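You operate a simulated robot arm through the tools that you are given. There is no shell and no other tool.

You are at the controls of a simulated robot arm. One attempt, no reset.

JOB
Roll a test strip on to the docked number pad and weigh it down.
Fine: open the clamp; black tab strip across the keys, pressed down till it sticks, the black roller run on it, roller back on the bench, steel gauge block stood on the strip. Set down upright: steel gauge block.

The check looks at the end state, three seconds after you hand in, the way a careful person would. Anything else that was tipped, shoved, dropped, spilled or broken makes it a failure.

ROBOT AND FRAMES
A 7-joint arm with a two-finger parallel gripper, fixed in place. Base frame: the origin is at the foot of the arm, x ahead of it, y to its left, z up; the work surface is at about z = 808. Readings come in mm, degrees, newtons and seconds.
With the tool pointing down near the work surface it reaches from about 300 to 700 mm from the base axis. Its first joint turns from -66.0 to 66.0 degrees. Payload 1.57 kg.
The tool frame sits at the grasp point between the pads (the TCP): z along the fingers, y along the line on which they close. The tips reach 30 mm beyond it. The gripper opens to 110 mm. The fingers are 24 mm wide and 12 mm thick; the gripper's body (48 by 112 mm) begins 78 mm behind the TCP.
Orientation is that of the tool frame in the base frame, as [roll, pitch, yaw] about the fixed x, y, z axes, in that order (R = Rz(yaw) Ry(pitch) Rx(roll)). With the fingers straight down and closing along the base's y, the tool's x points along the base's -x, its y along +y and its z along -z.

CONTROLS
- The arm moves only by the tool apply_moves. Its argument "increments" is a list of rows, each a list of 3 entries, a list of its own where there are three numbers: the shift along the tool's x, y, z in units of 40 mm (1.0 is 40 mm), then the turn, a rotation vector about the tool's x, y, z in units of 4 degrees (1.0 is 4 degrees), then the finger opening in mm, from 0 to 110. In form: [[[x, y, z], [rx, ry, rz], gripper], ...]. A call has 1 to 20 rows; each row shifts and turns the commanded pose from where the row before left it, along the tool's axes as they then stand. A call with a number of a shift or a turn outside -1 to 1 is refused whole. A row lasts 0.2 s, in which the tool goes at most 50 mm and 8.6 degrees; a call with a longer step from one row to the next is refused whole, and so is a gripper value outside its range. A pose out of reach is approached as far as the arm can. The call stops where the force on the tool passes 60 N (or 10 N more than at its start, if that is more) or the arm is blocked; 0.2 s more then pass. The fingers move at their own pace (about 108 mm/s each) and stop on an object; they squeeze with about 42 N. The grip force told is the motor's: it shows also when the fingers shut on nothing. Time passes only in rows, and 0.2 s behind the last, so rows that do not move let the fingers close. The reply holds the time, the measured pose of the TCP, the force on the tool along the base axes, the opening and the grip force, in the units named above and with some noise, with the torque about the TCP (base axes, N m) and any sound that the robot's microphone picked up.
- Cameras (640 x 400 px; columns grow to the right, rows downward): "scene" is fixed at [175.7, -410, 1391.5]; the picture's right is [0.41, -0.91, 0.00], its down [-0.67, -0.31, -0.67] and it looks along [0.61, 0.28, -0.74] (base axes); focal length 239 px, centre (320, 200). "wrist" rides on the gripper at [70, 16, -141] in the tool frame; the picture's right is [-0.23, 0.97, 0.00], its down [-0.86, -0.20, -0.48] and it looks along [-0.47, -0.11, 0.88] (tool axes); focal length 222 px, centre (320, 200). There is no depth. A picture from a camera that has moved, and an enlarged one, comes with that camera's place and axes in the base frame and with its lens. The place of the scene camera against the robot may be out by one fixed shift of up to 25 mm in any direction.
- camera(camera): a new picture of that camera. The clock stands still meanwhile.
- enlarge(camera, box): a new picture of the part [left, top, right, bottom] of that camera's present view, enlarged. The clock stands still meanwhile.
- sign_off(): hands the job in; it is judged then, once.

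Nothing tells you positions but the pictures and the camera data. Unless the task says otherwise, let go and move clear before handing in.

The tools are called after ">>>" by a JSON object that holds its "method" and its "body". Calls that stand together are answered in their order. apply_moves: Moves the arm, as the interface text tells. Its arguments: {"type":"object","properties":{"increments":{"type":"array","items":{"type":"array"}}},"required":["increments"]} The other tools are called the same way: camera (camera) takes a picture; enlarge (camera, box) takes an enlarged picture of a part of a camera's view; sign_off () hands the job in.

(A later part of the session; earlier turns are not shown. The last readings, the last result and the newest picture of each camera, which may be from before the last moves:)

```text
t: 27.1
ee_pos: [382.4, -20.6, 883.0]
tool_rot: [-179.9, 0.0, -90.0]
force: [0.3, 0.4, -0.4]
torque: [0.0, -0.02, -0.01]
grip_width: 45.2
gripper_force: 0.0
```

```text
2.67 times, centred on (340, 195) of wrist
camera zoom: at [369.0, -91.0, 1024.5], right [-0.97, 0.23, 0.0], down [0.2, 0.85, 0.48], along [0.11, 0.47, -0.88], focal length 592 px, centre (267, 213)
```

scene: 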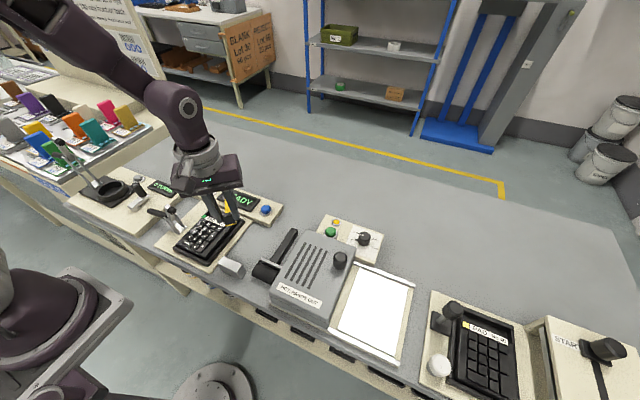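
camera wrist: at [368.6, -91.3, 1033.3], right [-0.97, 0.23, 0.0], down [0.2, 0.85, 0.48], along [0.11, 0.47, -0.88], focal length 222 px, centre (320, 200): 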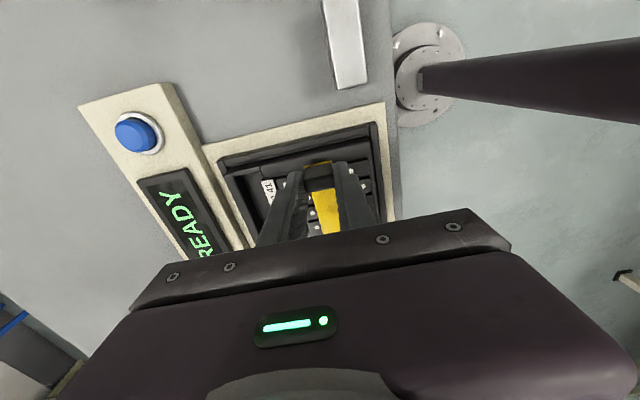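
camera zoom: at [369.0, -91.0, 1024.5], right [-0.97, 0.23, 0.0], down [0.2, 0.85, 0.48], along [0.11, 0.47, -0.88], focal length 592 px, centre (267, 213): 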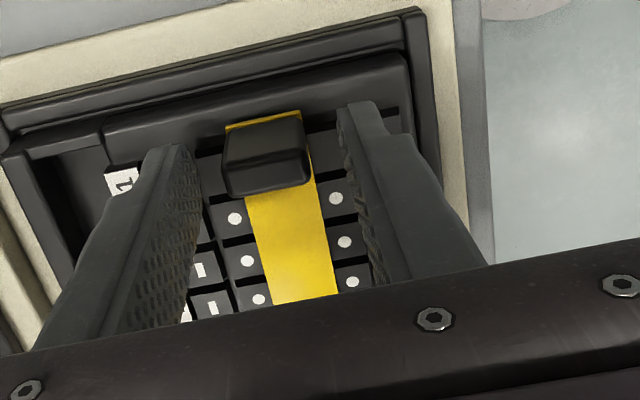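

The strip lies on the keys and the tab is free. I'll rise straight up, close the fingers and look before pressing the strip down.

>>> {"method": "apply_moves", "body": {"increments": [[[0, 0, -0.5], [0, 0, 0], 45], [[0, 0, -0.8], [0, 0, 0], 45], [[0, 0, -0.8], [0, 0, 0], 45], [[0, 0, -0.8], [0, 0, 0], 45], [[0, 0, 0], [0, 0, 0], 45], [[0, 0, 0], [0, 0, 0], 45]]}}

>>> {"method": "camera", "body": {"camera": "wrist"}}

>>> {"method": "enlarge", "body": {"camera": "wrist", "box": [200, 130, 400, 280]}}

>>> {"method": "enlarge", "body": {"camera": "scene", "box": [160, 180, 260, 270]}}

```text
t: 28.5
ee_pos: [385.7, -19.7, 1001.5]
tool_rot: [-179.9, 0.1, -90.0]
force: [-0.2, -0.1, 0.2]
torque: [0.01, -0.05, 0.01]
grip_width: 45.0
gripper_force: 0.0
```

```text
taken
camera wrist: at [370.8, -89.1, 1143.0], right [-0.97, 0.23, 0.0], down [0.2, 0.85, 0.48], along [0.11, 0.47, -0.88], focal length 222 px, centre (320, 200)
```

wrist: 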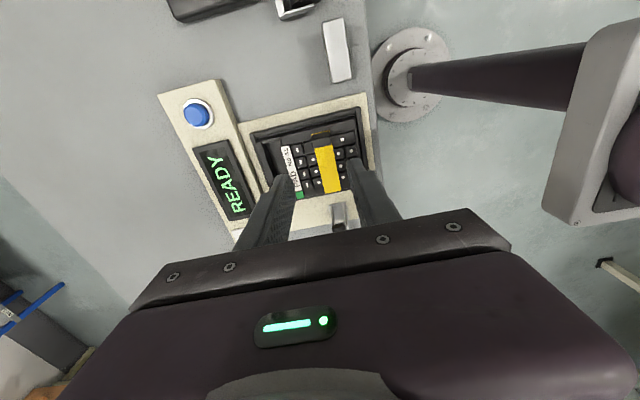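

```text
2.67 times, centred on (300, 205) of wrist
camera zoom: at [370.8, -89.1, 1143.0], right [-0.97, 0.23, 0.0], down [0.2, 0.85, 0.48], along [0.11, 0.47, -0.88], focal length 592 px, centre (373, 187)
```

zoom: 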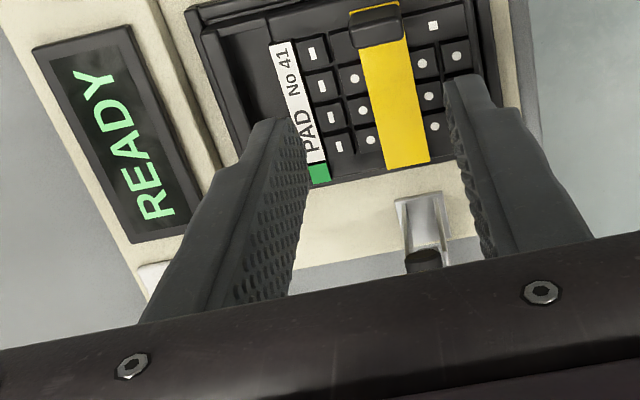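

```text
4.44 times, centred on (210, 225) of scene
camera zoom: at [175.7, -410.0, 1391.5], right [0.41, -0.91, 0.0], down [-0.67, -0.31, -0.67], along [0.61, 0.28, -0.74], focal length 1063 px, centre (809, 89)
```

zoom: 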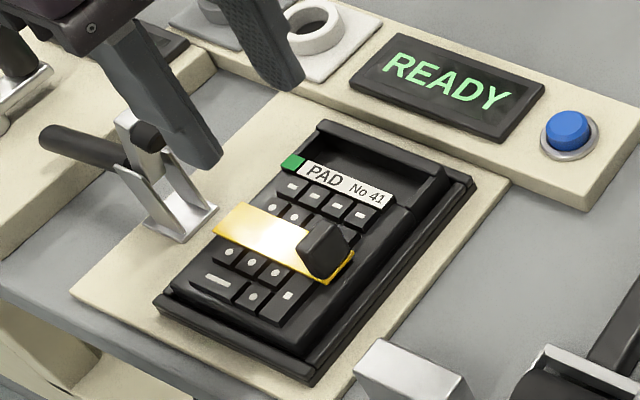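

The strip lies neatly across the middle keys with the tab at the -y end. Now I'll close the fingers, move over the strip's middle and press it down.

>>> {"method": "apply_moves", "body": {"increments": [[[-0.51, 0, 0], [0, 0, 0], 0], [[-0.51, 0, 0], [0, 0, 0], 0], [[0, 0, 0.5], [0, 0, 0], 0], [[0, 0, 0.8], [0, 0, 0], 0], [[0, 0, 0.8], [0, 0, 0], 0], [[0, 0, 0.6], [0, 0, 0], 0], [[0, 0, 0], [0, 0, 0], 0], [[0, 0, 0], [0, 0, 0], 0]]}}

>>> {"method": "enlarge", "body": {"camera": "wrist", "box": [200, 100, 440, 280]}}

>>> {"method": "enlarge", "body": {"camera": "scene", "box": [160, 180, 260, 270]}}

```text
t: 30.3
ee_pos: [384.0, 18.8, 892.5]
tool_rot: [-179.9, 0.2, -90.0]
force: [0.4, 0.8, -0.2]
torque: [0.0, -0.01, -0.04]
grip_width: 0.0
gripper_force: 21.4
```

```text
2.22 times, centred on (320, 190) of wrist
camera zoom: at [369.2, -50.6, 1034.1], right [-0.97, 0.23, 0.0], down [0.2, 0.85, 0.48], along [0.11, 0.47, -0.88], focal length 494 px, centre (320, 222)
```

zoom: 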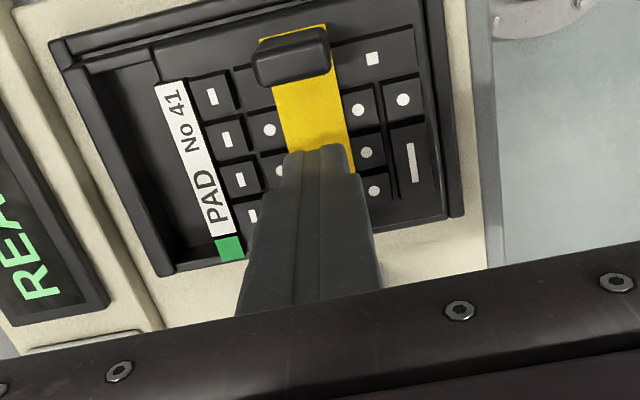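

```text
4.44 times, centred on (210, 225) of scene
camera zoom: at [175.7, -410.0, 1391.5], right [0.41, -0.91, 0.0], down [-0.67, -0.31, -0.67], along [0.61, 0.28, -0.74], focal length 1063 px, centre (809, 89)
```

zoom: 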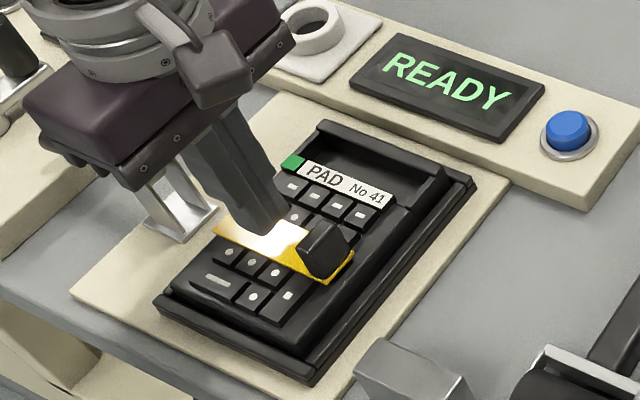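

The closed fingertips are centred on the strip. I'll press down in small steps.

>>> {"method": "apply_moves", "body": {"increments": [[[0, 0, 0.1], [0, 0, 0], 0], [[0, 0, 0.1], [0, 0, 0], 0], [[0, 0, 0.05], [0, 0, 0], 0], [[0, 0, 0.03], [0, 0, 0], 0], [[0, 0, 0], [0, 0, 0], 0]]}}

```text
t: 31.5
ee_pos: [383.9, 20.1, 881.2]
tool_rot: [-180.0, 0.0, -90.0]
force: [-0.6, -0.2, 0.4]
torque: [0.03, -0.01, 0.0]
grip_width: 0.0
gripper_force: 21.7
```

>>> {"method": "apply_moves", "body": {"increments": [[[0, 0, 0.04], [0, 0, 0], 0], [[0, 0, 0.03], [0, 0, 0], 0], [[0, 0, 0], [0, 0, 0], 0]]}}

```text
t: 32.3
ee_pos: [385.7, 19.1, 876.6]
tool_rot: [-179.9, 0.2, -89.9]
force: [0.0, -0.3, 1.0]
torque: [-0.01, 0.03, -0.01]
grip_width: 0.1
gripper_force: 21.3
```

No contact yet at about z≈877–878. I'll continue in 1 mm steps.

>>> {"method": "apply_moves", "body": {"increments": [[[0, 0, 0.03], [0, 0, 0], 0], [[0, 0, 0.03], [0, 0, 0], 0], [[0, 0, 0], [0, 0, 0], 0]]}}

```text
t: 33.1
ee_pos: [384.3, 20.4, 874.8]
tool_rot: [-179.8, 0.1, -90.0]
force: [0.1, 0.4, 0.2]
torque: [0.04, -0.01, 0.0]
grip_width: 0.0
gripper_force: 21.9
```

Still free at z≈875. I'll continue down gently.

>>> {"method": "apply_moves", "body": {"increments": [[[0, 0, 0.03], [0, 0, 0], 0], [[0, 0, 0.03], [0, 0, 0], 0], [[0, 0, 0], [0, 0, 0], 0]]}}

>>> {"method": "enlarge", "body": {"camera": "scene", "box": [180, 200, 250, 260]}}

```text
t: 33.9
ee_pos: [385.1, 19.5, 872.7]
tool_rot: [-179.9, 0.0, -89.9]
force: [-1.7, 0.6, 23.2]
torque: [0.02, 0.01, 0.02]
grip_width: 0.0
gripper_force: 21.2
```

```text
6.67 times, centred on (215, 230) of scene
camera zoom: at [175.4, -409.9, 1391.6], right [0.41, -0.91, 0.0], down [-0.67, -0.31, -0.67], along [0.61, 0.28, -0.74], focal length 1595 px, centre (1020, 0)
```

zoom: 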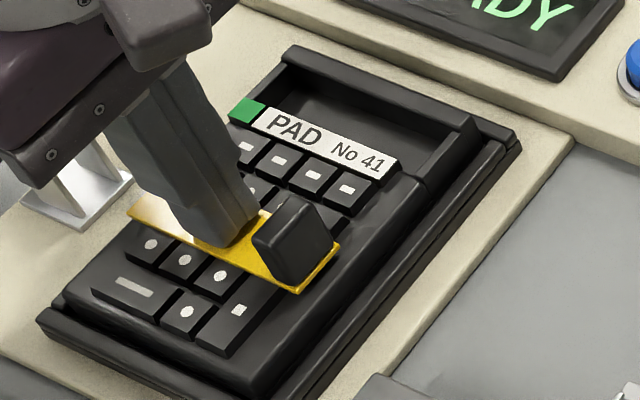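

Contact: 23 N at z≈873, so the strip's top is at about z=843. I'll press a bit harder and hold.

>>> {"method": "apply_moves", "body": {"increments": [[[0, 0, 0.015], [0, 0, 0], 0], [[0, 0, 0], [0, 0, 0], 0], [[0, 0, 0], [0, 0, 0], 0], [[0, 0, 0], [0, 0, 0], 0], [[0, 0, 0], [0, 0, 0], 0], [[0, 0, 0], [0, 0, 0], 0]]}}

```text
t: 35.1
ee_pos: [383.6, 19.9, 873.1]
tool_rot: [-179.8, 0.0, -90.1]
force: [-3.3, 1.5, 30.5]
torque: [0.01, 0.12, 0.02]
grip_width: 0.0
gripper_force: 21.9
stopped in row 6: the force on the tool passed its limit at 61 N (the readings are from after the stop); the commanded pose is now the measured one
```

The press passed 60 N briefly at the centre. I'll lift off and check the strip, then press nearer both ends too.

>>> {"method": "apply_moves", "body": {"increments": [[[0, 0, -0.15], [0, 0, 0], 0], [[0, 0, -0.3], [0, 0, 0], 0], [[0, 0, 0], [0, 0, 0], 0], [[0, 0, 0], [0, 0, 0], 0]]}}

>>> {"method": "enlarge", "body": {"camera": "scene", "box": [160, 180, 260, 270]}}

>>> {"method": "enlarge", "body": {"camera": "wrist", "box": [200, 100, 440, 280]}}

```text
t: 36.1
ee_pos: [386.2, 18.1, 889.3]
tool_rot: [-179.8, 0.1, -90.0]
force: [-0.7, 0.1, -0.3]
torque: [0.0, -0.03, -0.03]
grip_width: 0.2
gripper_force: 21.2
```

```text
4.44 times, centred on (210, 225) of scene
camera zoom: at [175.7, -410.0, 1391.5], right [0.41, -0.91, 0.0], down [-0.67, -0.31, -0.67], along [0.61, 0.28, -0.74], focal length 1063 px, centre (809, 89)
```

zoom: 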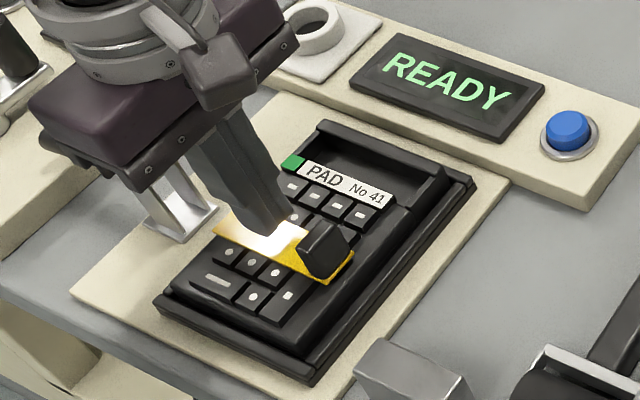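

```text
2.22 times, centred on (320, 190) of wrist
camera zoom: at [370.3, -51.2, 1032.0], right [-0.97, 0.23, 0.0], down [0.2, 0.85, 0.48], along [0.11, 0.47, -0.88], focal length 494 px, centre (320, 222)
```

zoom: 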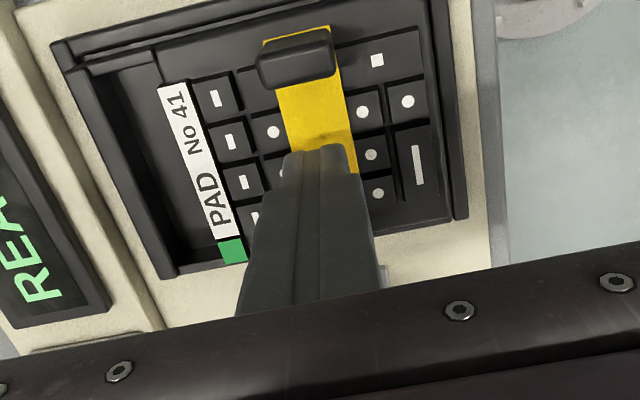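

The strip hasn't shifted. Next I'll press near its far end (y≈41).

>>> {"method": "apply_moves", "body": {"increments": [[[-0.3, 0, 0], [0, 0, 0], 0], [[-0.28, 0, 0], [0, 0, 0], 0], [[0, 0, 0.2], [0, 0, 0], 0], [[0, 0, 0.15], [0, 0, 0], 0], [[0, 0, 0.03], [0, 0, 0], 0], [[0, 0, 0], [0, 0, 0], 0]]}}

```text
t: 37.5
ee_pos: [384.3, 41.4, 877.0]
tool_rot: [-179.7, 0.1, -90.0]
force: [0.4, 0.0, -0.3]
torque: [0.0, 0.0, 0.02]
grip_width: 0.1
gripper_force: 21.3
```

>>> {"method": "apply_moves", "body": {"increments": [[[0, 0, 0.05], [0, 0, 0], 0], [[0, 0, 0.03], [0, 0, 0], 0], [[0, 0, 0], [0, 0, 0], 0]]}}

```text
t: 38.3
ee_pos: [383.7, 42.2, 872.0]
tool_rot: [-179.6, 0.1, -90.0]
force: [-3.8, -2.5, 20.7]
torque: [-0.12, 0.08, -0.06]
grip_width: 0.1
gripper_force: 21.5
```

20 N on the far end. I'll hold briefly, lift, and press next to the tab (y≈0) as well.

>>> {"method": "apply_moves", "body": {"increments": [[[0, 0, 0], [0, 0, 0], 0], [[0, 0, 0], [0, 0, 0], 0], [[0, 0, 0], [0, 0, 0], 0]]}}

```text
t: 39.1
ee_pos: [383.7, 43.1, 873.0]
tool_rot: [-179.7, 0.1, -90.0]
force: [-0.7, -1.9, 22.5]
torque: [-0.15, 0.03, 0.02]
grip_width: 0.0
gripper_force: 21.2
```

>>> {"method": "apply_moves", "body": {"increments": [[[0, 0, -0.2], [0, 0, 0], 0], [[0, 0, -0.2], [0, 0, 0], 0], [[0.5, 0, 0], [0, 0, 0], 0], [[0.47, 0, 0], [0, 0, 0], 0], [[0, 0, 0], [0, 0, 0], 0], [[0, 0, 0.2], [0, 0, 0], 0], [[0, 0, 0.14], [0, 0, 0], 0], [[0, 0, 0], [0, 0, 0], 0]]}}

>>> {"method": "enlarge", "body": {"camera": "wrist", "box": [200, 100, 440, 280]}}

```text
t: 40.9
ee_pos: [383.8, 3.4, 873.3]
tool_rot: [-179.7, 0.2, -90.0]
force: [-0.5, -0.6, 9.5]
torque: [-0.02, 0.04, 0.01]
grip_width: 0.3
gripper_force: 21.5
```

```text
2.22 times, centred on (320, 190) of wrist
camera zoom: at [368.8, -66.4, 1015.1], right [-0.97, 0.23, 0.0], down [0.2, 0.85, 0.48], along [0.11, 0.47, -0.88], focal length 494 px, centre (320, 222)
```

zoom: 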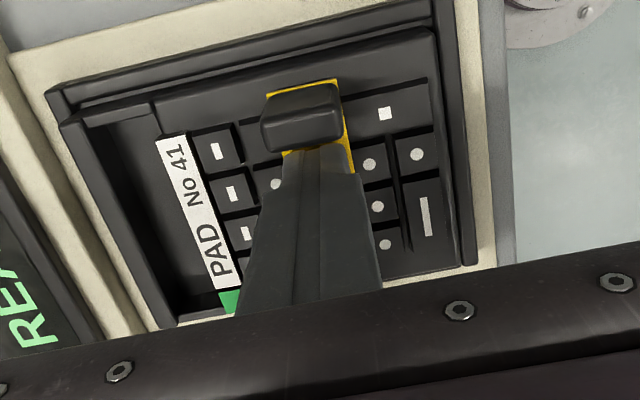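

>>> {"method": "apply_moves", "body": {"increments": [[[0, 0, 0.02], [0, 0, 0], 0], [[0, 0, 0], [0, 0, 0], 0], [[0, 0, 0], [0, 0, 0], 0], [[0, 0, 0], [0, 0, 0], 0]]}}

```text
t: 41.9
ee_pos: [386.0, 2.9, 872.7]
tool_rot: [-179.7, 0.0, -90.1]
force: [-0.7, -1.4, 21.1]
torque: [-0.03, 0.02, -0.03]
grip_width: 0.0
gripper_force: 21.2
```

The strip has been pressed at three places. I'll lift off and turn the tool back to its first orientation to deal with the roller.

>>> {"method": "apply_moves", "body": {"increments": [[[0, 0, -0.3], [0, 0, 0], 0], [[0, 0, -0.9], [0, 0, 0], 0], [[0, 0, -1], [0, 0, 0], 0], [[0, 0, -1], [0, 0, 0], 0], [[0, 0, -1], [0, 0, 1], 0], [[0, 0, -1], [0, 0, 1], 0], [[0, 0, 0], [0, 0, 1], 0], [[0, 0, 0], [0, 0, 1], 0], [[0, 0, 0], [0, 0, 1], 0], [[0, 0, 0], [0, 0, 1], 0], [[0, 0, 0], [0, 0, 1], 0], [[0, 0, 0], [0, 0, 1], 0], [[0, 0, 0], [0, 0, 1], 0], [[0, 0, 0], [0, 0, 1], 0], [[0, 0, 0], [0, 0, 1], 0], [[0, 0, 0], [0, 0, 1], 0], [[0, 0, 0], [0, 0, 1], 0], [[0, 0, 0], [0, 0, 1], 0], [[0, 0, 0], [0, 0, 1], 0], [[0, 0, 0], [0, 0, 1], 0]]}}

>>> {"method": "enlarge", "body": {"camera": "scene", "box": [230, 215, 330, 305]}}

>>> {"method": "enlarge", "body": {"camera": "scene", "box": [160, 180, 260, 270]}}

```text
t: 46.1
ee_pos: [383.7, 2.8, 1080.8]
tool_rot: [180.0, 0.2, -154.2]
force: [0.9, 1.3, 0.5]
torque: [0.04, 0.0, -0.02]
grip_width: 0.0
gripper_force: 22.0
```

```text
4.44 times, centred on (280, 260) of scene
camera zoom: at [175.7, -410.0, 1391.5], right [0.41, -0.91, 0.0], down [-0.67, -0.31, -0.67], along [0.61, 0.28, -0.74], focal length 1063 px, centre (498, -67)
```

zoom: 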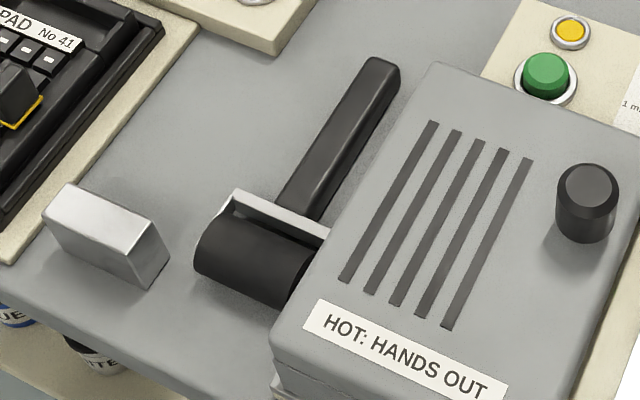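

```text
4.44 times, centred on (210, 225) of scene
camera zoom: at [175.7, -410.0, 1391.5], right [0.41, -0.91, 0.0], down [-0.67, -0.31, -0.67], along [0.61, 0.28, -0.74], focal length 1063 px, centre (809, 89)
```

zoom: 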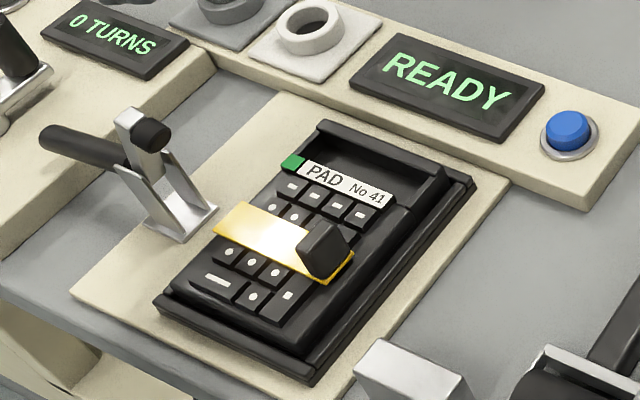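

The strip stays in place. I'll finish turning and move over to look at the roller.

>>> {"method": "apply_moves", "body": {"increments": [[[0, 0, 0], [0, 0, 1], 0], [[0, 0, 0], [0, 0, 1], 0], [[0, 0, 0], [0, 0, 1], 0], [[0, 0, 0], [0, 0, 1], 0], [[0, 0, 0], [0, 0, 1], 0], [[0, 0, 0], [0, 0, 1], 0], [[0, 0, 0], [0, 0, 0.45], 0], [[0, -0.9, 0], [0, 0, 0], 50], [[0, -0.9, 0], [0, 0, 0], 50], [[0, -0.9, 0], [0, 0, 0], 50], [[-0.6, -0.9, 0], [0, 0, 0], 50], [[-0.6, -0.9, 0], [0, 0, 0], 50], [[0, 0, 0], [0, 0, 0], 50], [[0, 0, 0], [0, 0, 0], 50]]}}

>>> {"method": "camera", "body": {"camera": "wrist"}}

>>> {"method": "enlarge", "body": {"camera": "wrist", "box": [240, 80, 400, 240]}}

```text
t: 49.1
ee_pos: [435.5, -175.4, 1081.6]
tool_rot: [179.9, 0.3, -179.8]
force: [0.0, 0.4, 0.5]
torque: [0.01, 0.01, -0.06]
grip_width: 50.4
gripper_force: 0.0
```

```text
taken
camera wrist: at [365.4, -159.6, 1222.5], right [0.22, 0.97, 0.0], down [0.85, -0.2, 0.48], along [0.47, -0.11, -0.88], focal length 222 px, centre (320, 200)
```

wrist: 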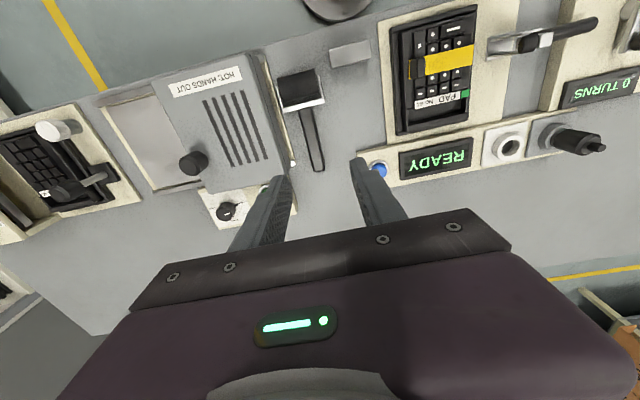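

```text
2.50 times, centred on (320, 160) of wrist
camera zoom: at [365.4, -159.6, 1222.5], right [0.22, 0.97, 0.0], down [0.85, -0.2, 0.48], along [0.47, -0.11, -0.88], focal length 555 px, centre (320, 300)
```

zoom: 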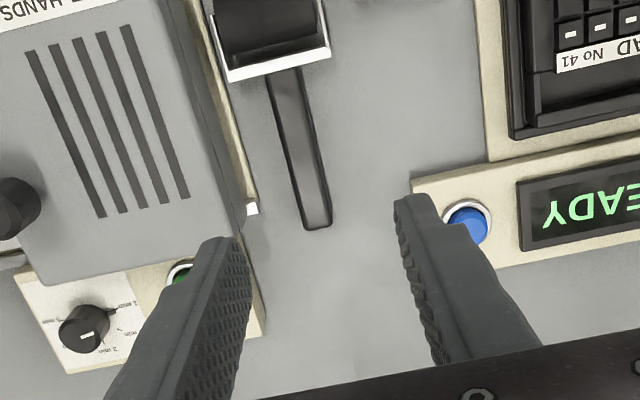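

>>> {"method": "enlarge", "body": {"camera": "wrist", "box": [250, 50, 370, 180]}}

>>> {"method": "enlarge", "body": {"camera": "wrist", "box": [370, 0, 520, 140]}}

>>> {"method": "enlarge", "body": {"camera": "scene", "box": [245, 225, 305, 285]}}

```text
3.08 times, centred on (310, 115) of wrist
camera zoom: at [365.4, -159.6, 1222.5], right [0.22, 0.97, 0.0], down [0.85, -0.2, 0.48], along [0.47, -0.11, -0.88], focal length 684 px, centre (351, 462)
```

zoom: 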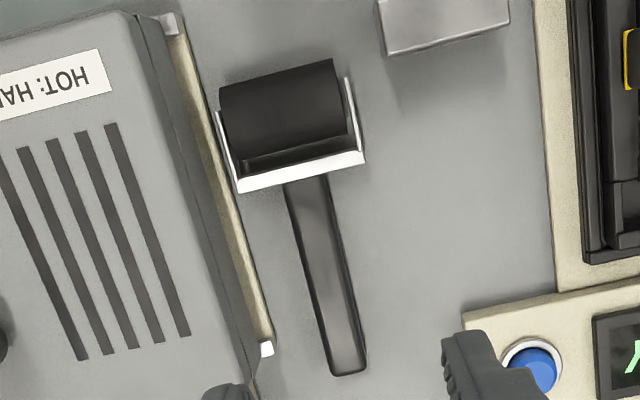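

```text
2.86 times, centred on (445, 70) of wrist
camera zoom: at [365.4, -159.6, 1222.5], right [0.22, 0.97, 0.0], down [0.85, -0.2, 0.48], along [0.47, -0.11, -0.88], focal length 635 px, centre (-37, 571)
```

zoom: 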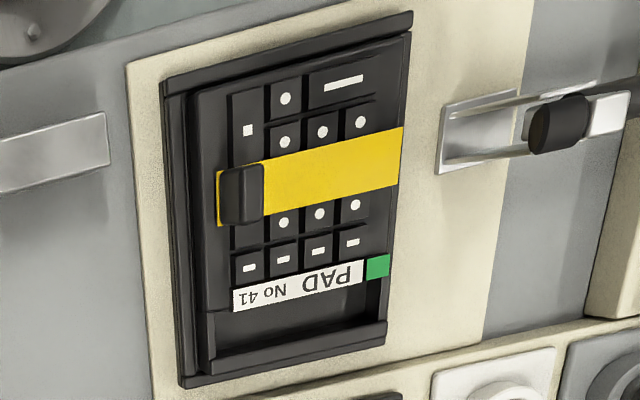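

```text
6.67 times, centred on (275, 255) of scene
camera zoom: at [175.7, -410.0, 1391.5], right [0.41, -0.91, 0.0], down [-0.67, -0.31, -0.67], along [0.61, 0.28, -0.74], focal length 1595 px, centre (620, -167)
```

zoom: 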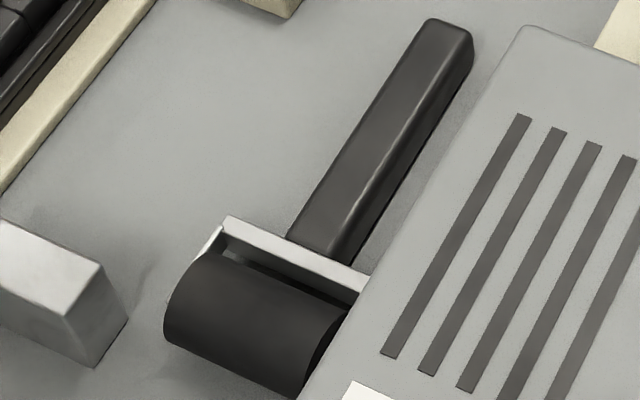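

The roller's axis lies at about (366, -194) with a radius of about 17 mm, its fork spans y -229 to -158, and its handle runs along x 403–515 at y≈-194. The hot box top reaches z≈883 at y<-249. I'll go above the handle just behind the fork.

>>> {"method": "apply_moves", "body": {"increments": [[[0.42, -0.45, 0], [0, 0, 0], 46], [[0, 0, 0.9], [0, 0, 0], 46], [[0, 0, 0.9], [0, 0, 0], 46], [[0, 0, 0.9], [0, 0, 0], 46], [[0, 0, 0.9], [0, 0, 0], 46], [[0, 0, 0.9], [0, 0, 0], 46], [[0, 0, 0], [0, 0, 0], 46], [[0, 0, 0], [0, 0, 0], 46]]}}

>>> {"method": "camera", "body": {"camera": "wrist"}}

>>> {"method": "enlarge", "body": {"camera": "scene", "box": [230, 205, 330, 295]}}

>>> {"method": "enlarge", "body": {"camera": "wrist", "box": [240, 100, 400, 240]}}

```text
t: 50.9
ee_pos: [416.4, -195.8, 901.1]
tool_rot: [179.9, 0.3, -179.8]
force: [-0.2, -0.1, -0.3]
torque: [-0.04, 0.0, 0.0]
grip_width: 46.1
gripper_force: 0.1
```

```text
taken
camera wrist: at [347.6, -179.7, 1043.1], right [0.22, 0.97, 0.0], down [0.85, -0.2, 0.48], along [0.47, -0.11, -0.88], focal length 222 px, centre (320, 200)
```

wrist: 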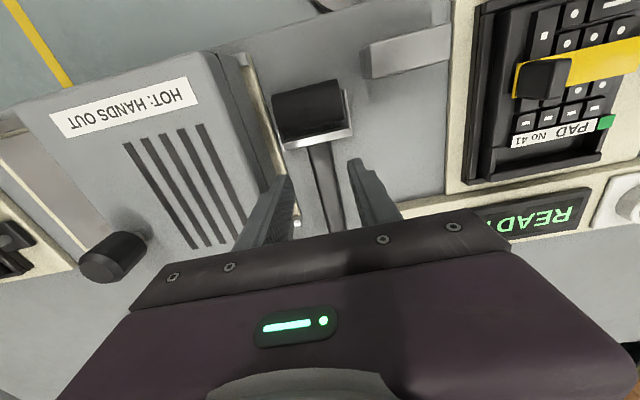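

```text
4.44 times, centred on (280, 250) of scene
camera zoom: at [175.7, -410.0, 1391.5], right [0.41, -0.91, 0.0], down [-0.67, -0.31, -0.67], along [0.61, 0.28, -0.74], focal length 1063 px, centre (498, -22)
```

zoom: 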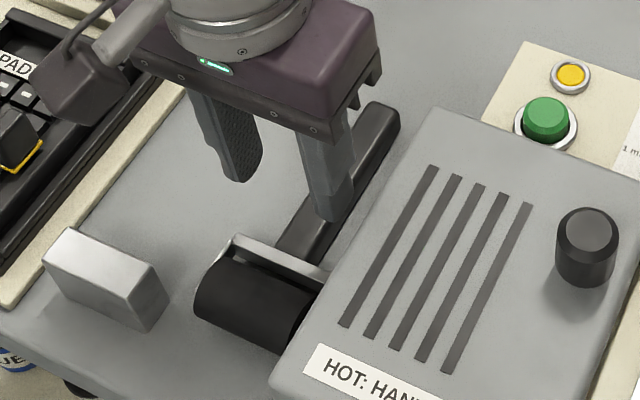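

```text
2.86 times, centred on (320, 170) of wrist
camera zoom: at [347.6, -179.7, 1043.1], right [0.22, 0.97, 0.0], down [0.85, -0.2, 0.48], along [0.47, -0.11, -0.88], focal length 635 px, centre (320, 286)
```

zoom: 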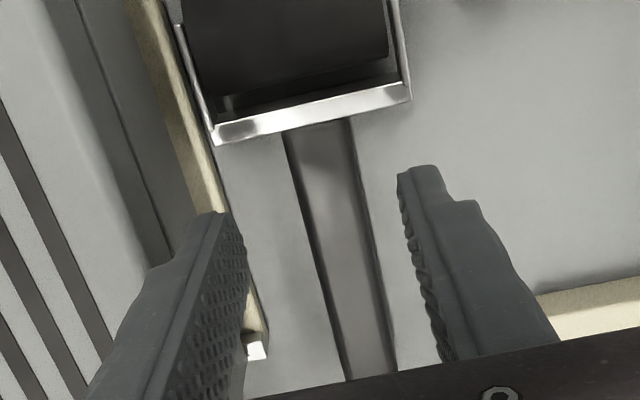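

The fingers straddle the handle and clear the hot box. I'll shift 2–3 mm to centre on the handle and go down to fingertip height about 812.

>>> {"method": "apply_moves", "body": {"increments": [[[-0.075, 0.065, 0], [0, 0, 0], 46], [[0, 0, 0.5], [0, 0, 0], 46], [[0, 0, 0.5], [0, 0, 0], 46], [[0, 0, 0.35], [0, 0, 0], 46], [[0, 0, 0.1], [0, 0, 0], 46], [[0, 0, 0], [0, 0, 0], 46]]}}

>>> {"method": "enlarge", "body": {"camera": "wrist", "box": [240, 100, 400, 240]}}

>>> {"method": "enlarge", "body": {"camera": "scene", "box": [245, 215, 325, 285]}}

```text
t: 52.3
ee_pos: [418.7, -192.3, 843.1]
tool_rot: [179.8, 0.4, -179.8]
force: [0.0, 0.1, 0.2]
torque: [-0.01, -0.01, -0.01]
grip_width: 45.9
gripper_force: 0.1
```

```text
2.86 times, centred on (320, 170) of wrist
camera zoom: at [349.6, -176.1, 984.6], right [0.22, 0.97, 0.0], down [0.85, -0.2, 0.48], along [0.47, -0.11, -0.88], focal length 635 px, centre (320, 286)
```

zoom: 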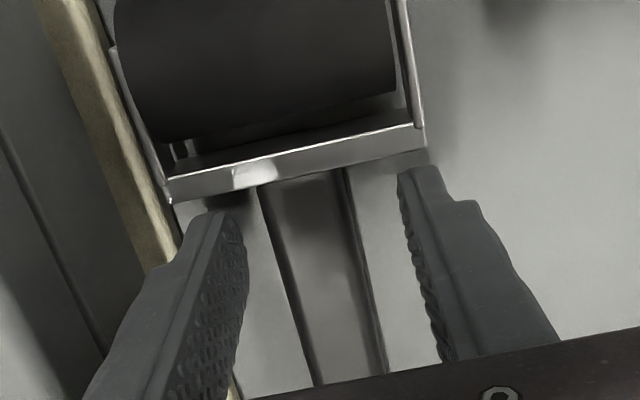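

```text
5.71 times, centred on (285, 250) of scene
camera zoom: at [175.7, -410.0, 1391.5], right [0.41, -0.91, 0.0], down [-0.67, -0.31, -0.67], along [0.61, 0.28, -0.74], focal length 1367 px, centre (520, -86)
```

zoom: 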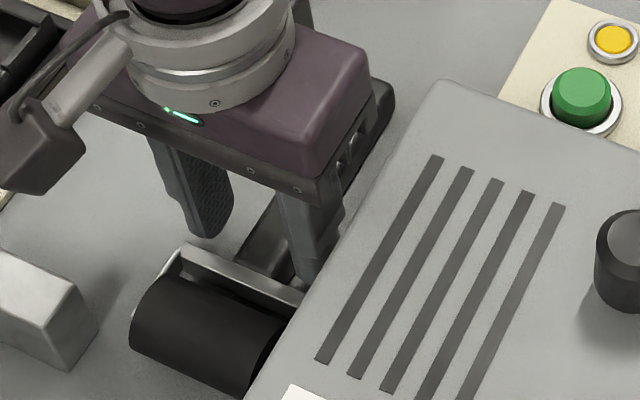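

The grip position looks right. I'll go down 1.5 mm more and close on the handle.

>>> {"method": "apply_moves", "body": {"increments": [[[0, 0, 0.04], [0, 0, 0], 46], [[0, 0, 0], [0, 0, 0], 30], [[0, 0, 0], [0, 0, 0], 20], [[0, 0, 0], [0, 0, 0], 12], [[0, 0, 0], [0, 0, 0], 12], [[0, 0, 0], [0, 0, 0], 12]]}}

>>> {"method": "enlarge", "body": {"camera": "wrist", "box": [240, 100, 400, 240]}}

```text
t: 53.7
ee_pos: [418.4, -191.9, 841.9]
tool_rot: [179.9, 0.3, -179.7]
force: [0.1, 0.4, 0.3]
torque: [0.0, -0.04, 0.01]
grip_width: 23.0
gripper_force: 35.5
```

```text
2.86 times, centred on (320, 170) of wrist
camera zoom: at [349.6, -176.1, 983.2], right [0.22, 0.97, 0.0], down [0.85, -0.2, 0.48], along [0.47, -0.11, -0.88], focal length 635 px, centre (320, 286)
```

zoom: 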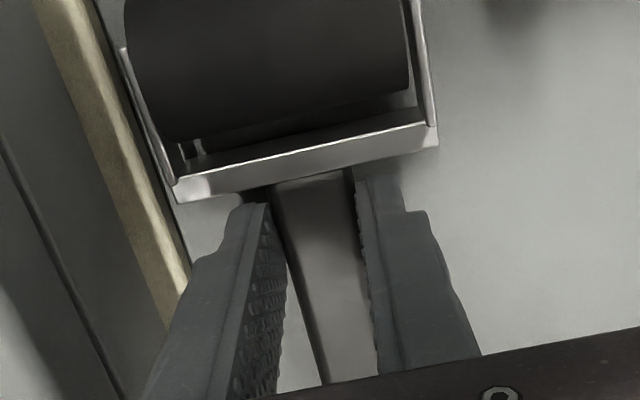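

The handle is held (23 mm). I'll lift a little and check that the head doesn't droop.

>>> {"method": "apply_moves", "body": {"increments": [[[0, 0, -0.2], [0, 0, 0], 12], [[0, 0, -0.5], [0, 0, 0], 12], [[0, 0, -0.8], [0, 0, 0], 12], [[0, 0, 0], [0, 0, 0], 12], [[0, 0, 0], [0, 0, 0], 12]]}}

>>> {"method": "enlarge", "body": {"camera": "scene", "box": [230, 205, 330, 295]}}

>>> {"method": "camera", "body": {"camera": "wrist"}}

```text
t: 54.9
ee_pos: [419.6, -190.6, 903.2]
tool_rot: [180.0, 0.2, -179.7]
force: [-0.9, -0.4, -1.8]
torque: [0.01, -0.02, 0.02]
grip_width: 23.1
gripper_force: 35.9
```

```text
4.44 times, centred on (280, 250) of scene
camera zoom: at [175.7, -410.0, 1391.5], right [0.41, -0.91, 0.0], down [-0.67, -0.31, -0.67], along [0.61, 0.28, -0.74], focal length 1063 px, centre (498, -22)
```

zoom: 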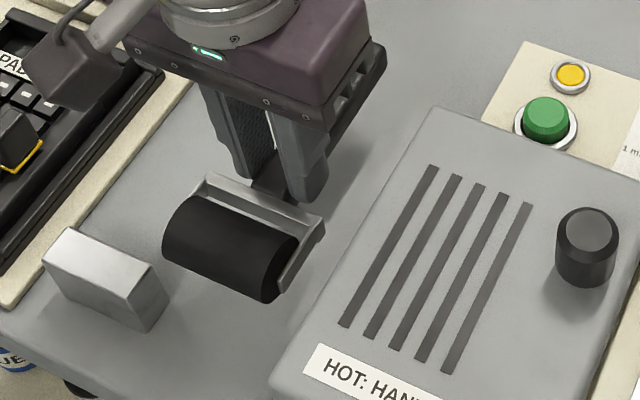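

```text
taken
camera wrist: at [351.1, -174.0, 1044.9], right [0.22, 0.97, 0.0], down [0.85, -0.2, 0.48], along [0.47, -0.11, -0.88], focal length 222 px, centre (320, 200)
```

wrist: 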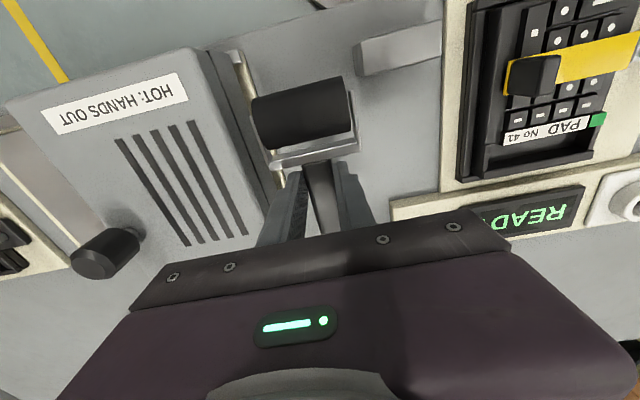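

The roller is lifted, weighing about 2 N. I'll check its attitude in the grip with a zoom.

>>> {"method": "enlarge", "body": {"camera": "wrist", "box": [240, 70, 400, 210]}}

>>> {"method": "enlarge", "body": {"camera": "wrist", "box": [240, 100, 400, 240]}}

```text
2.86 times, centred on (320, 140) of wrist
camera zoom: at [351.1, -174.0, 1044.9], right [0.22, 0.97, 0.0], down [0.85, -0.2, 0.48], along [0.47, -0.11, -0.88], focal length 635 px, centre (320, 371)
```

zoom: 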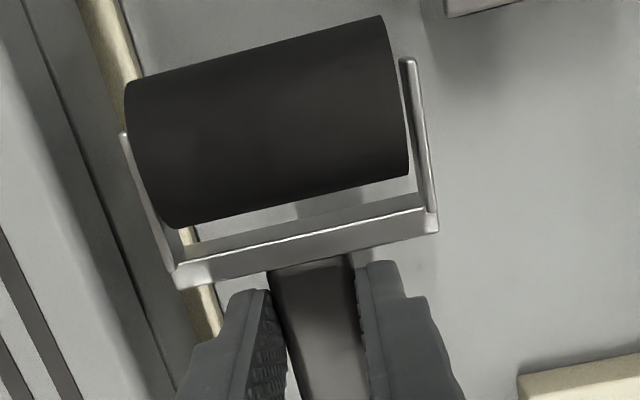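

```text
2.86 times, centred on (320, 170) of wrist
camera zoom: at [351.1, -174.0, 1044.9], right [0.22, 0.97, 0.0], down [0.85, -0.2, 0.48], along [0.47, -0.11, -0.88], focal length 635 px, centre (320, 286)
```

zoom: 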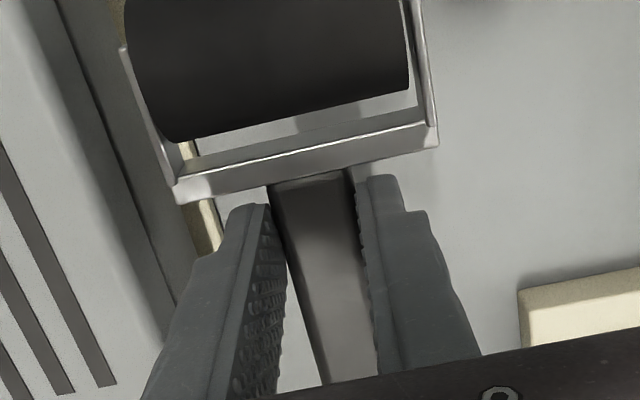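

The roller sits unchanged in the grip. I'll raise it, move into free space and turn it so the handle will point toward -y.

>>> {"method": "apply_moves", "body": {"increments": [[[0, 0, -0.8], [0, 0, 0], 12], [[0, 0.5, -0.8], [0, 0, 0], 12], [[0, 0.6, -0.8], [0, 0, 0], 12], [[0, 0.6, 0], [0, 0, 1], 12], [[0, 0, 0], [0, 0, 1], 12], [[0, 0, 0], [0, 0, 1], 12], [[0, 0, 0], [0, 0, 1], 12], [[0, 0, 0], [0, 0, 1], 12], [[0, 0, 0], [0, 0, 1], 12], [[0, 0, 0], [0, 0, 1], 12], [[0, 0, 0], [0, 0, 1], 12], [[0, 0, 0], [0, 0, 1], 12], [[0, 0, 0], [0, 0, 1], 12], [[0, 0, 0], [0, 0, 1], 12], [[0, 0, 0], [0, 0, 1], 12], [[0, 0, 0], [0, 0, 1], 12], [[0, 0, 0], [0, 0, 1], 12], [[0, 0, 0], [0, 0, 1], 12], [[0, 0, 0], [0, 0, 1], 12], [[0, 0, 0], [0, 0, 1], 12]]}}

>>> {"method": "camera", "body": {"camera": "scene"}}

```text
t: 59.1
ee_pos: [419.2, -123.4, 998.0]
tool_rot: [179.9, 0.0, 112.2]
force: [-0.5, -0.7, -1.8]
torque: [-0.01, -0.01, 0.0]
grip_width: 23.0
gripper_force: 35.8
```

```text
taken
```

scene: 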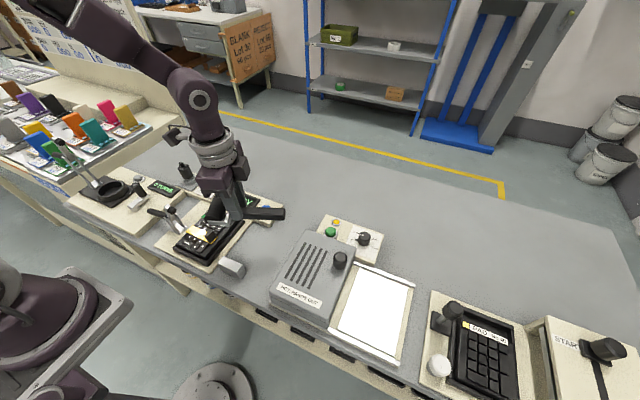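

Next I'll complete the turn and tilt the handle upward by about 30° so it will clear the tab.

>>> {"method": "apply_moves", "body": {"increments": [[[0, 0, 0], [0, 0, 1], 12], [[0, 0, 0], [0, 0, 1], 12], [[0, 0, 0], [0, 0, 1], 12], [[0, 0, 0], [0, 0, 1], 12], [[0, 0, 0], [0, 0, 1], 12], [[0, 0, 0], [0, 0, 0.55], 12], [[0, 0, 0], [0, -1, 0], 12], [[0, 0, 0], [0, -1, 0], 12], [[0, 0, 0], [0, -1, 0], 12], [[0, 0, 0], [0, -1, 0], 12], [[0, 0, 0], [0, -1, 0], 12], [[0, 0, 0], [0, -1, 0], 12], [[0, 0, 0], [0, -1, 0], 12], [[0, 0, 0], [0, -0.5, 0], 12], [[0, 0, 0], [0, 0, 0], 12], [[0, 0, 0], [0, 0, 0], 12]]}}

>>> {"method": "camera", "body": {"camera": "scene"}}

>>> {"method": "camera", "body": {"camera": "wrist"}}

>>> {"method": "enlarge", "body": {"camera": "scene", "box": [150, 130, 310, 270]}}

```text
t: 62.5
ee_pos: [419.0, -125.2, 997.6]
tool_rot: [179.7, 29.9, 89.7]
force: [0.2, 0.0, -2.2]
torque: [0.05, -0.01, -0.02]
grip_width: 23.0
gripper_force: 36.0
```

```text
taken
```

scene: 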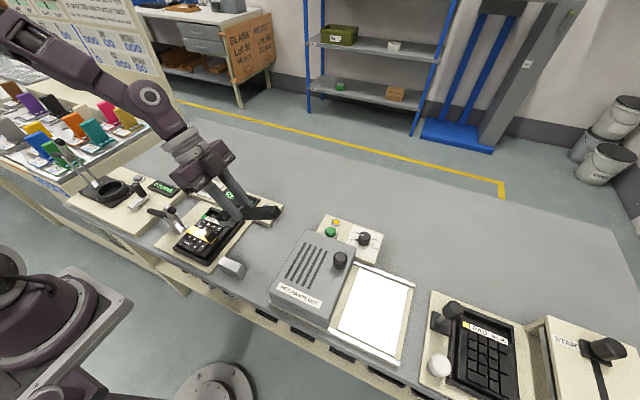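

```text
taken
camera wrist: at [436.6, 7.1, 1085.4], right [0.97, -0.2, 0.12], down [-0.2, -0.5, 0.84], along [-0.11, -0.84, -0.53], focal length 222 px, centre (320, 200)
```

wrist: 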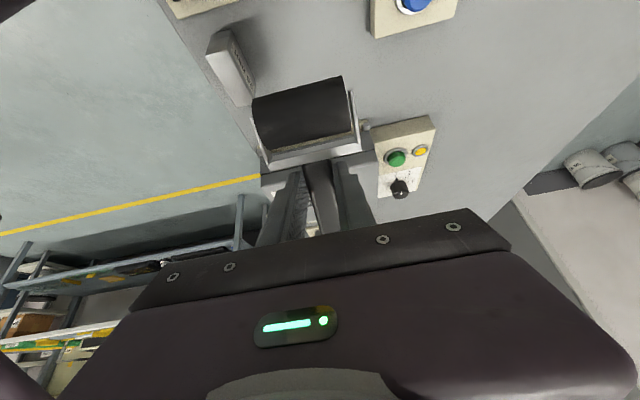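

```text
2.86 times, centred on (230, 200) of scene
camera zoom: at [175.7, -410.0, 1391.5], right [0.41, -0.91, 0.0], down [-0.67, -0.31, -0.67], along [0.61, 0.28, -0.74], focal length 684 px, centre (577, 200)
```

zoom: 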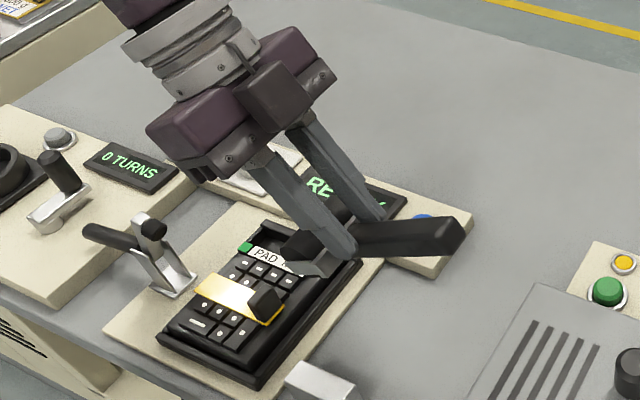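

The tilted pose is reachable. A clearance estimate over the tab asks for a bit more tilt, so I'll go to 40° and hover the roller over the strip.

>>> {"method": "apply_moves", "body": {"increments": [[[0, 0, 0], [0, -1, 0], 12], [[0, 0, 0], [0, -1, 0], 12], [[0, 0, 0], [0, -0.5, 0], 12], [[0, 0, 0], [0, 0, 0], 12], [[0.722, -0.203, -0.185], [0, 0, 0], 12], [[0.722, -0.203, -0.185], [0, 0, 0], 12], [[0.722, -0.203, -0.185], [0, 0, 0], 12], [[0.722, -0.203, -0.185], [0, 0, 0], 12], [[0, 0, 0], [0, 0, 0], 12], [[0, 0, 0], [0, 0, 0], 12]]}}

>>> {"method": "enlarge", "body": {"camera": "scene", "box": [150, 130, 310, 270]}}

>>> {"method": "camera", "body": {"camera": "wrist"}}

```text
t: 64.7
ee_pos: [386.4, -12.9, 945.7]
tool_rot: [179.7, 39.9, 89.8]
force: [-0.7, 0.2, -2.2]
torque: [0.0, 0.0, -0.01]
grip_width: 23.1
gripper_force: 36.1
```

```text
2.86 times, centred on (230, 200) of scene
camera zoom: at [175.7, -410.0, 1391.5], right [0.41, -0.91, 0.0], down [-0.67, -0.31, -0.67], along [0.61, 0.28, -0.74], focal length 684 px, centre (577, 200)
```

zoom: 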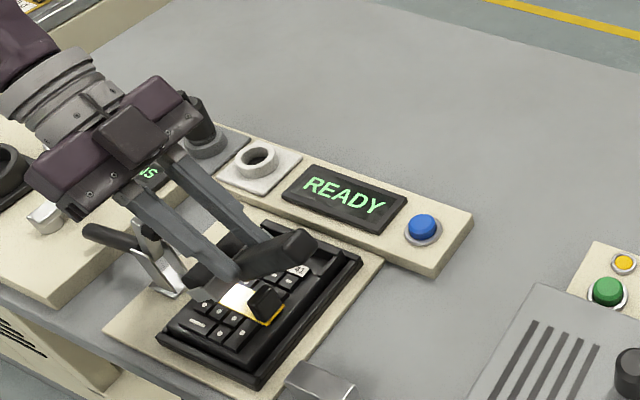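

```text
taken
camera wrist: at [403.4, 130.3, 1010.9], right [0.97, -0.17, 0.15], down [-0.2, -0.35, 0.91], along [-0.11, -0.92, -0.38], focal length 222 px, centre (320, 200)
```

wrist: 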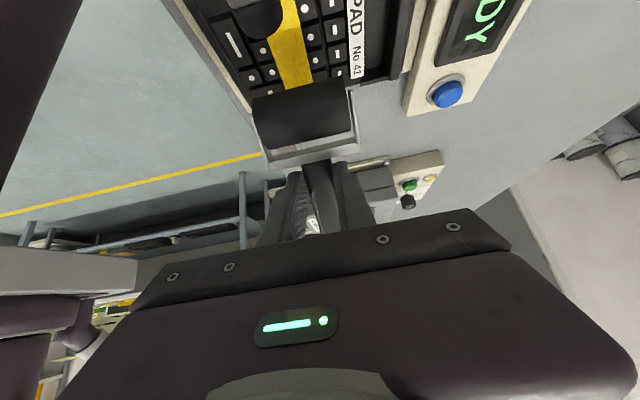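

The roller hovers above the strip near (386, 16). I'll lower it to about 10 mm above and check clearance at the tab and clamp.

>>> {"method": "apply_moves", "body": {"increments": [[[0.203, 0, 0.32], [0, 0, 0], 12], [[0.203, 0, 0.32], [0, 0, 0], 12], [[0, 0, 0], [0, 0, 0], 12], [[0, 0, 0], [0, 0, 0], 12]]}}

>>> {"method": "enlarge", "body": {"camera": "scene", "box": [170, 180, 260, 260]}}

>>> {"method": "enlarge", "body": {"camera": "wrist", "box": [220, 0, 400, 200]}}

```text
t: 65.7
ee_pos: [386.2, -19.1, 917.1]
tool_rot: [179.7, 39.8, 89.8]
force: [0.1, 0.6, -1.5]
torque: [0.05, 0.01, 0.01]
grip_width: 23.2
gripper_force: 35.5
```

```text
5.00 times, centred on (215, 220) of scene
camera zoom: at [175.7, -410.0, 1391.5], right [0.41, -0.91, 0.0], down [-0.67, -0.31, -0.67], along [0.61, 0.28, -0.74], focal length 1196 px, centre (845, 100)
```

zoom: 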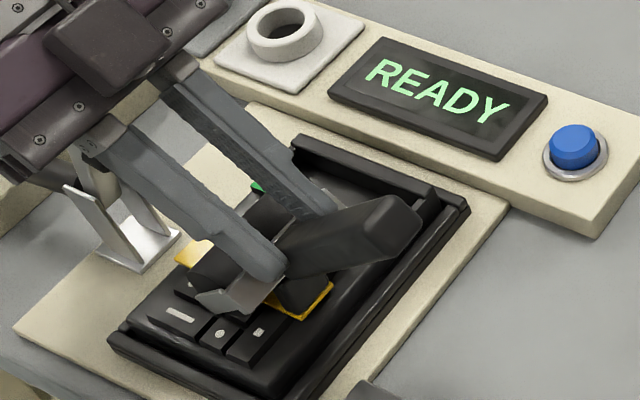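

```text
2.00 times, centred on (310, 100) of wrist
camera zoom: at [404.0, 124.3, 981.8], right [0.97, -0.17, 0.15], down [-0.2, -0.35, 0.91], along [-0.11, -0.92, -0.38], focal length 444 px, centre (340, 400)
```

zoom: 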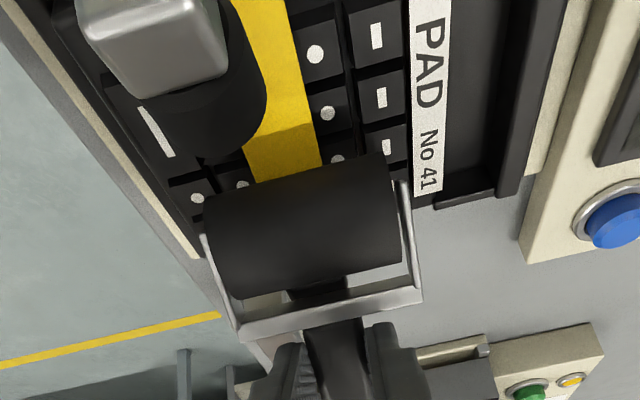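

About 11 mm remain. I'll lower further in small steps.

>>> {"method": "apply_moves", "body": {"increments": [[[0.048, 0, 0.057], [0, 0, 0], 12], [[0.048, 0, 0.057], [0, 0, 0], 12], [[0, 0, 0], [0, 0, 0], 12]]}}

>>> {"method": "enlarge", "body": {"camera": "scene", "box": [190, 200, 250, 250]}}

>>> {"method": "enlarge", "body": {"camera": "wrist", "box": [220, 0, 400, 200]}}

```text
t: 66.5
ee_pos: [387.9, -22.2, 910.0]
tool_rot: [179.6, 40.0, 89.7]
force: [1.7, -1.8, 28.8]
torque: [-0.11, -0.01, 0.02]
grip_width: 23.4
gripper_force: 35.7
```

```text
8.00 times, centred on (220, 225) of scene
camera zoom: at [175.4, -410.0, 1391.6], right [0.41, -0.91, 0.0], down [-0.67, -0.31, -0.67], along [0.61, 0.28, -0.74], focal length 1914 px, centre (1120, 0)
```

zoom: 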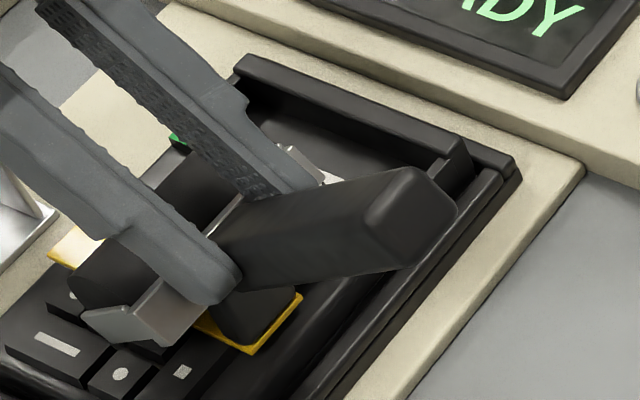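

```text
2.00 times, centred on (310, 100) of wrist
camera zoom: at [403.8, 122.9, 975.4], right [0.97, -0.17, 0.15], down [-0.2, -0.35, 0.92], along [-0.11, -0.92, -0.37], focal length 444 px, centre (340, 400)
```

zoom: 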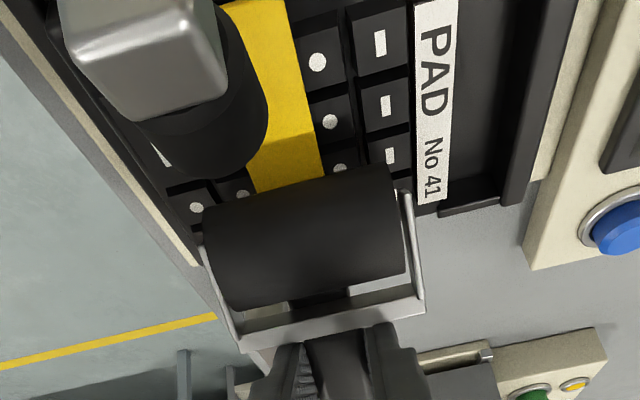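

Force rose to 29 N early, and the torque places the contact right under the gripper. Something, probably the fork or handle, is touching the tab. I'll look closely before changing anything.

>>> {"method": "enlarge", "body": {"camera": "wrist", "box": [260, 100, 370, 180]}}

>>> {"method": "enlarge", "body": {"camera": "scene", "box": [200, 215, 240, 245]}}

```text
5.00 times, centred on (315, 140) of wrist
camera zoom: at [403.8, 122.9, 975.4], right [0.97, -0.17, 0.15], down [-0.2, -0.35, 0.92], along [-0.11, -0.92, -0.37], focal length 1111 px, centre (345, 500)
```

zoom: 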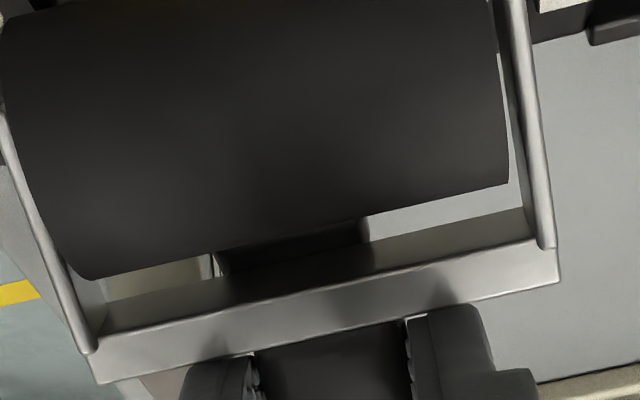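

```text
13.33 times, centred on (220, 230) of scene
camera zoom: at [175.4, -410.0, 1391.6], right [0.41, -0.91, 0.0], down [-0.67, -0.31, -0.67], along [0.61, 0.28, -0.74], focal length 3190 px, centre (1653, -200)
```

zoom: 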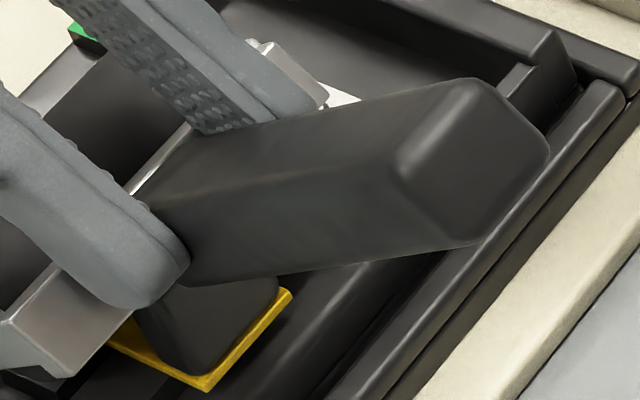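

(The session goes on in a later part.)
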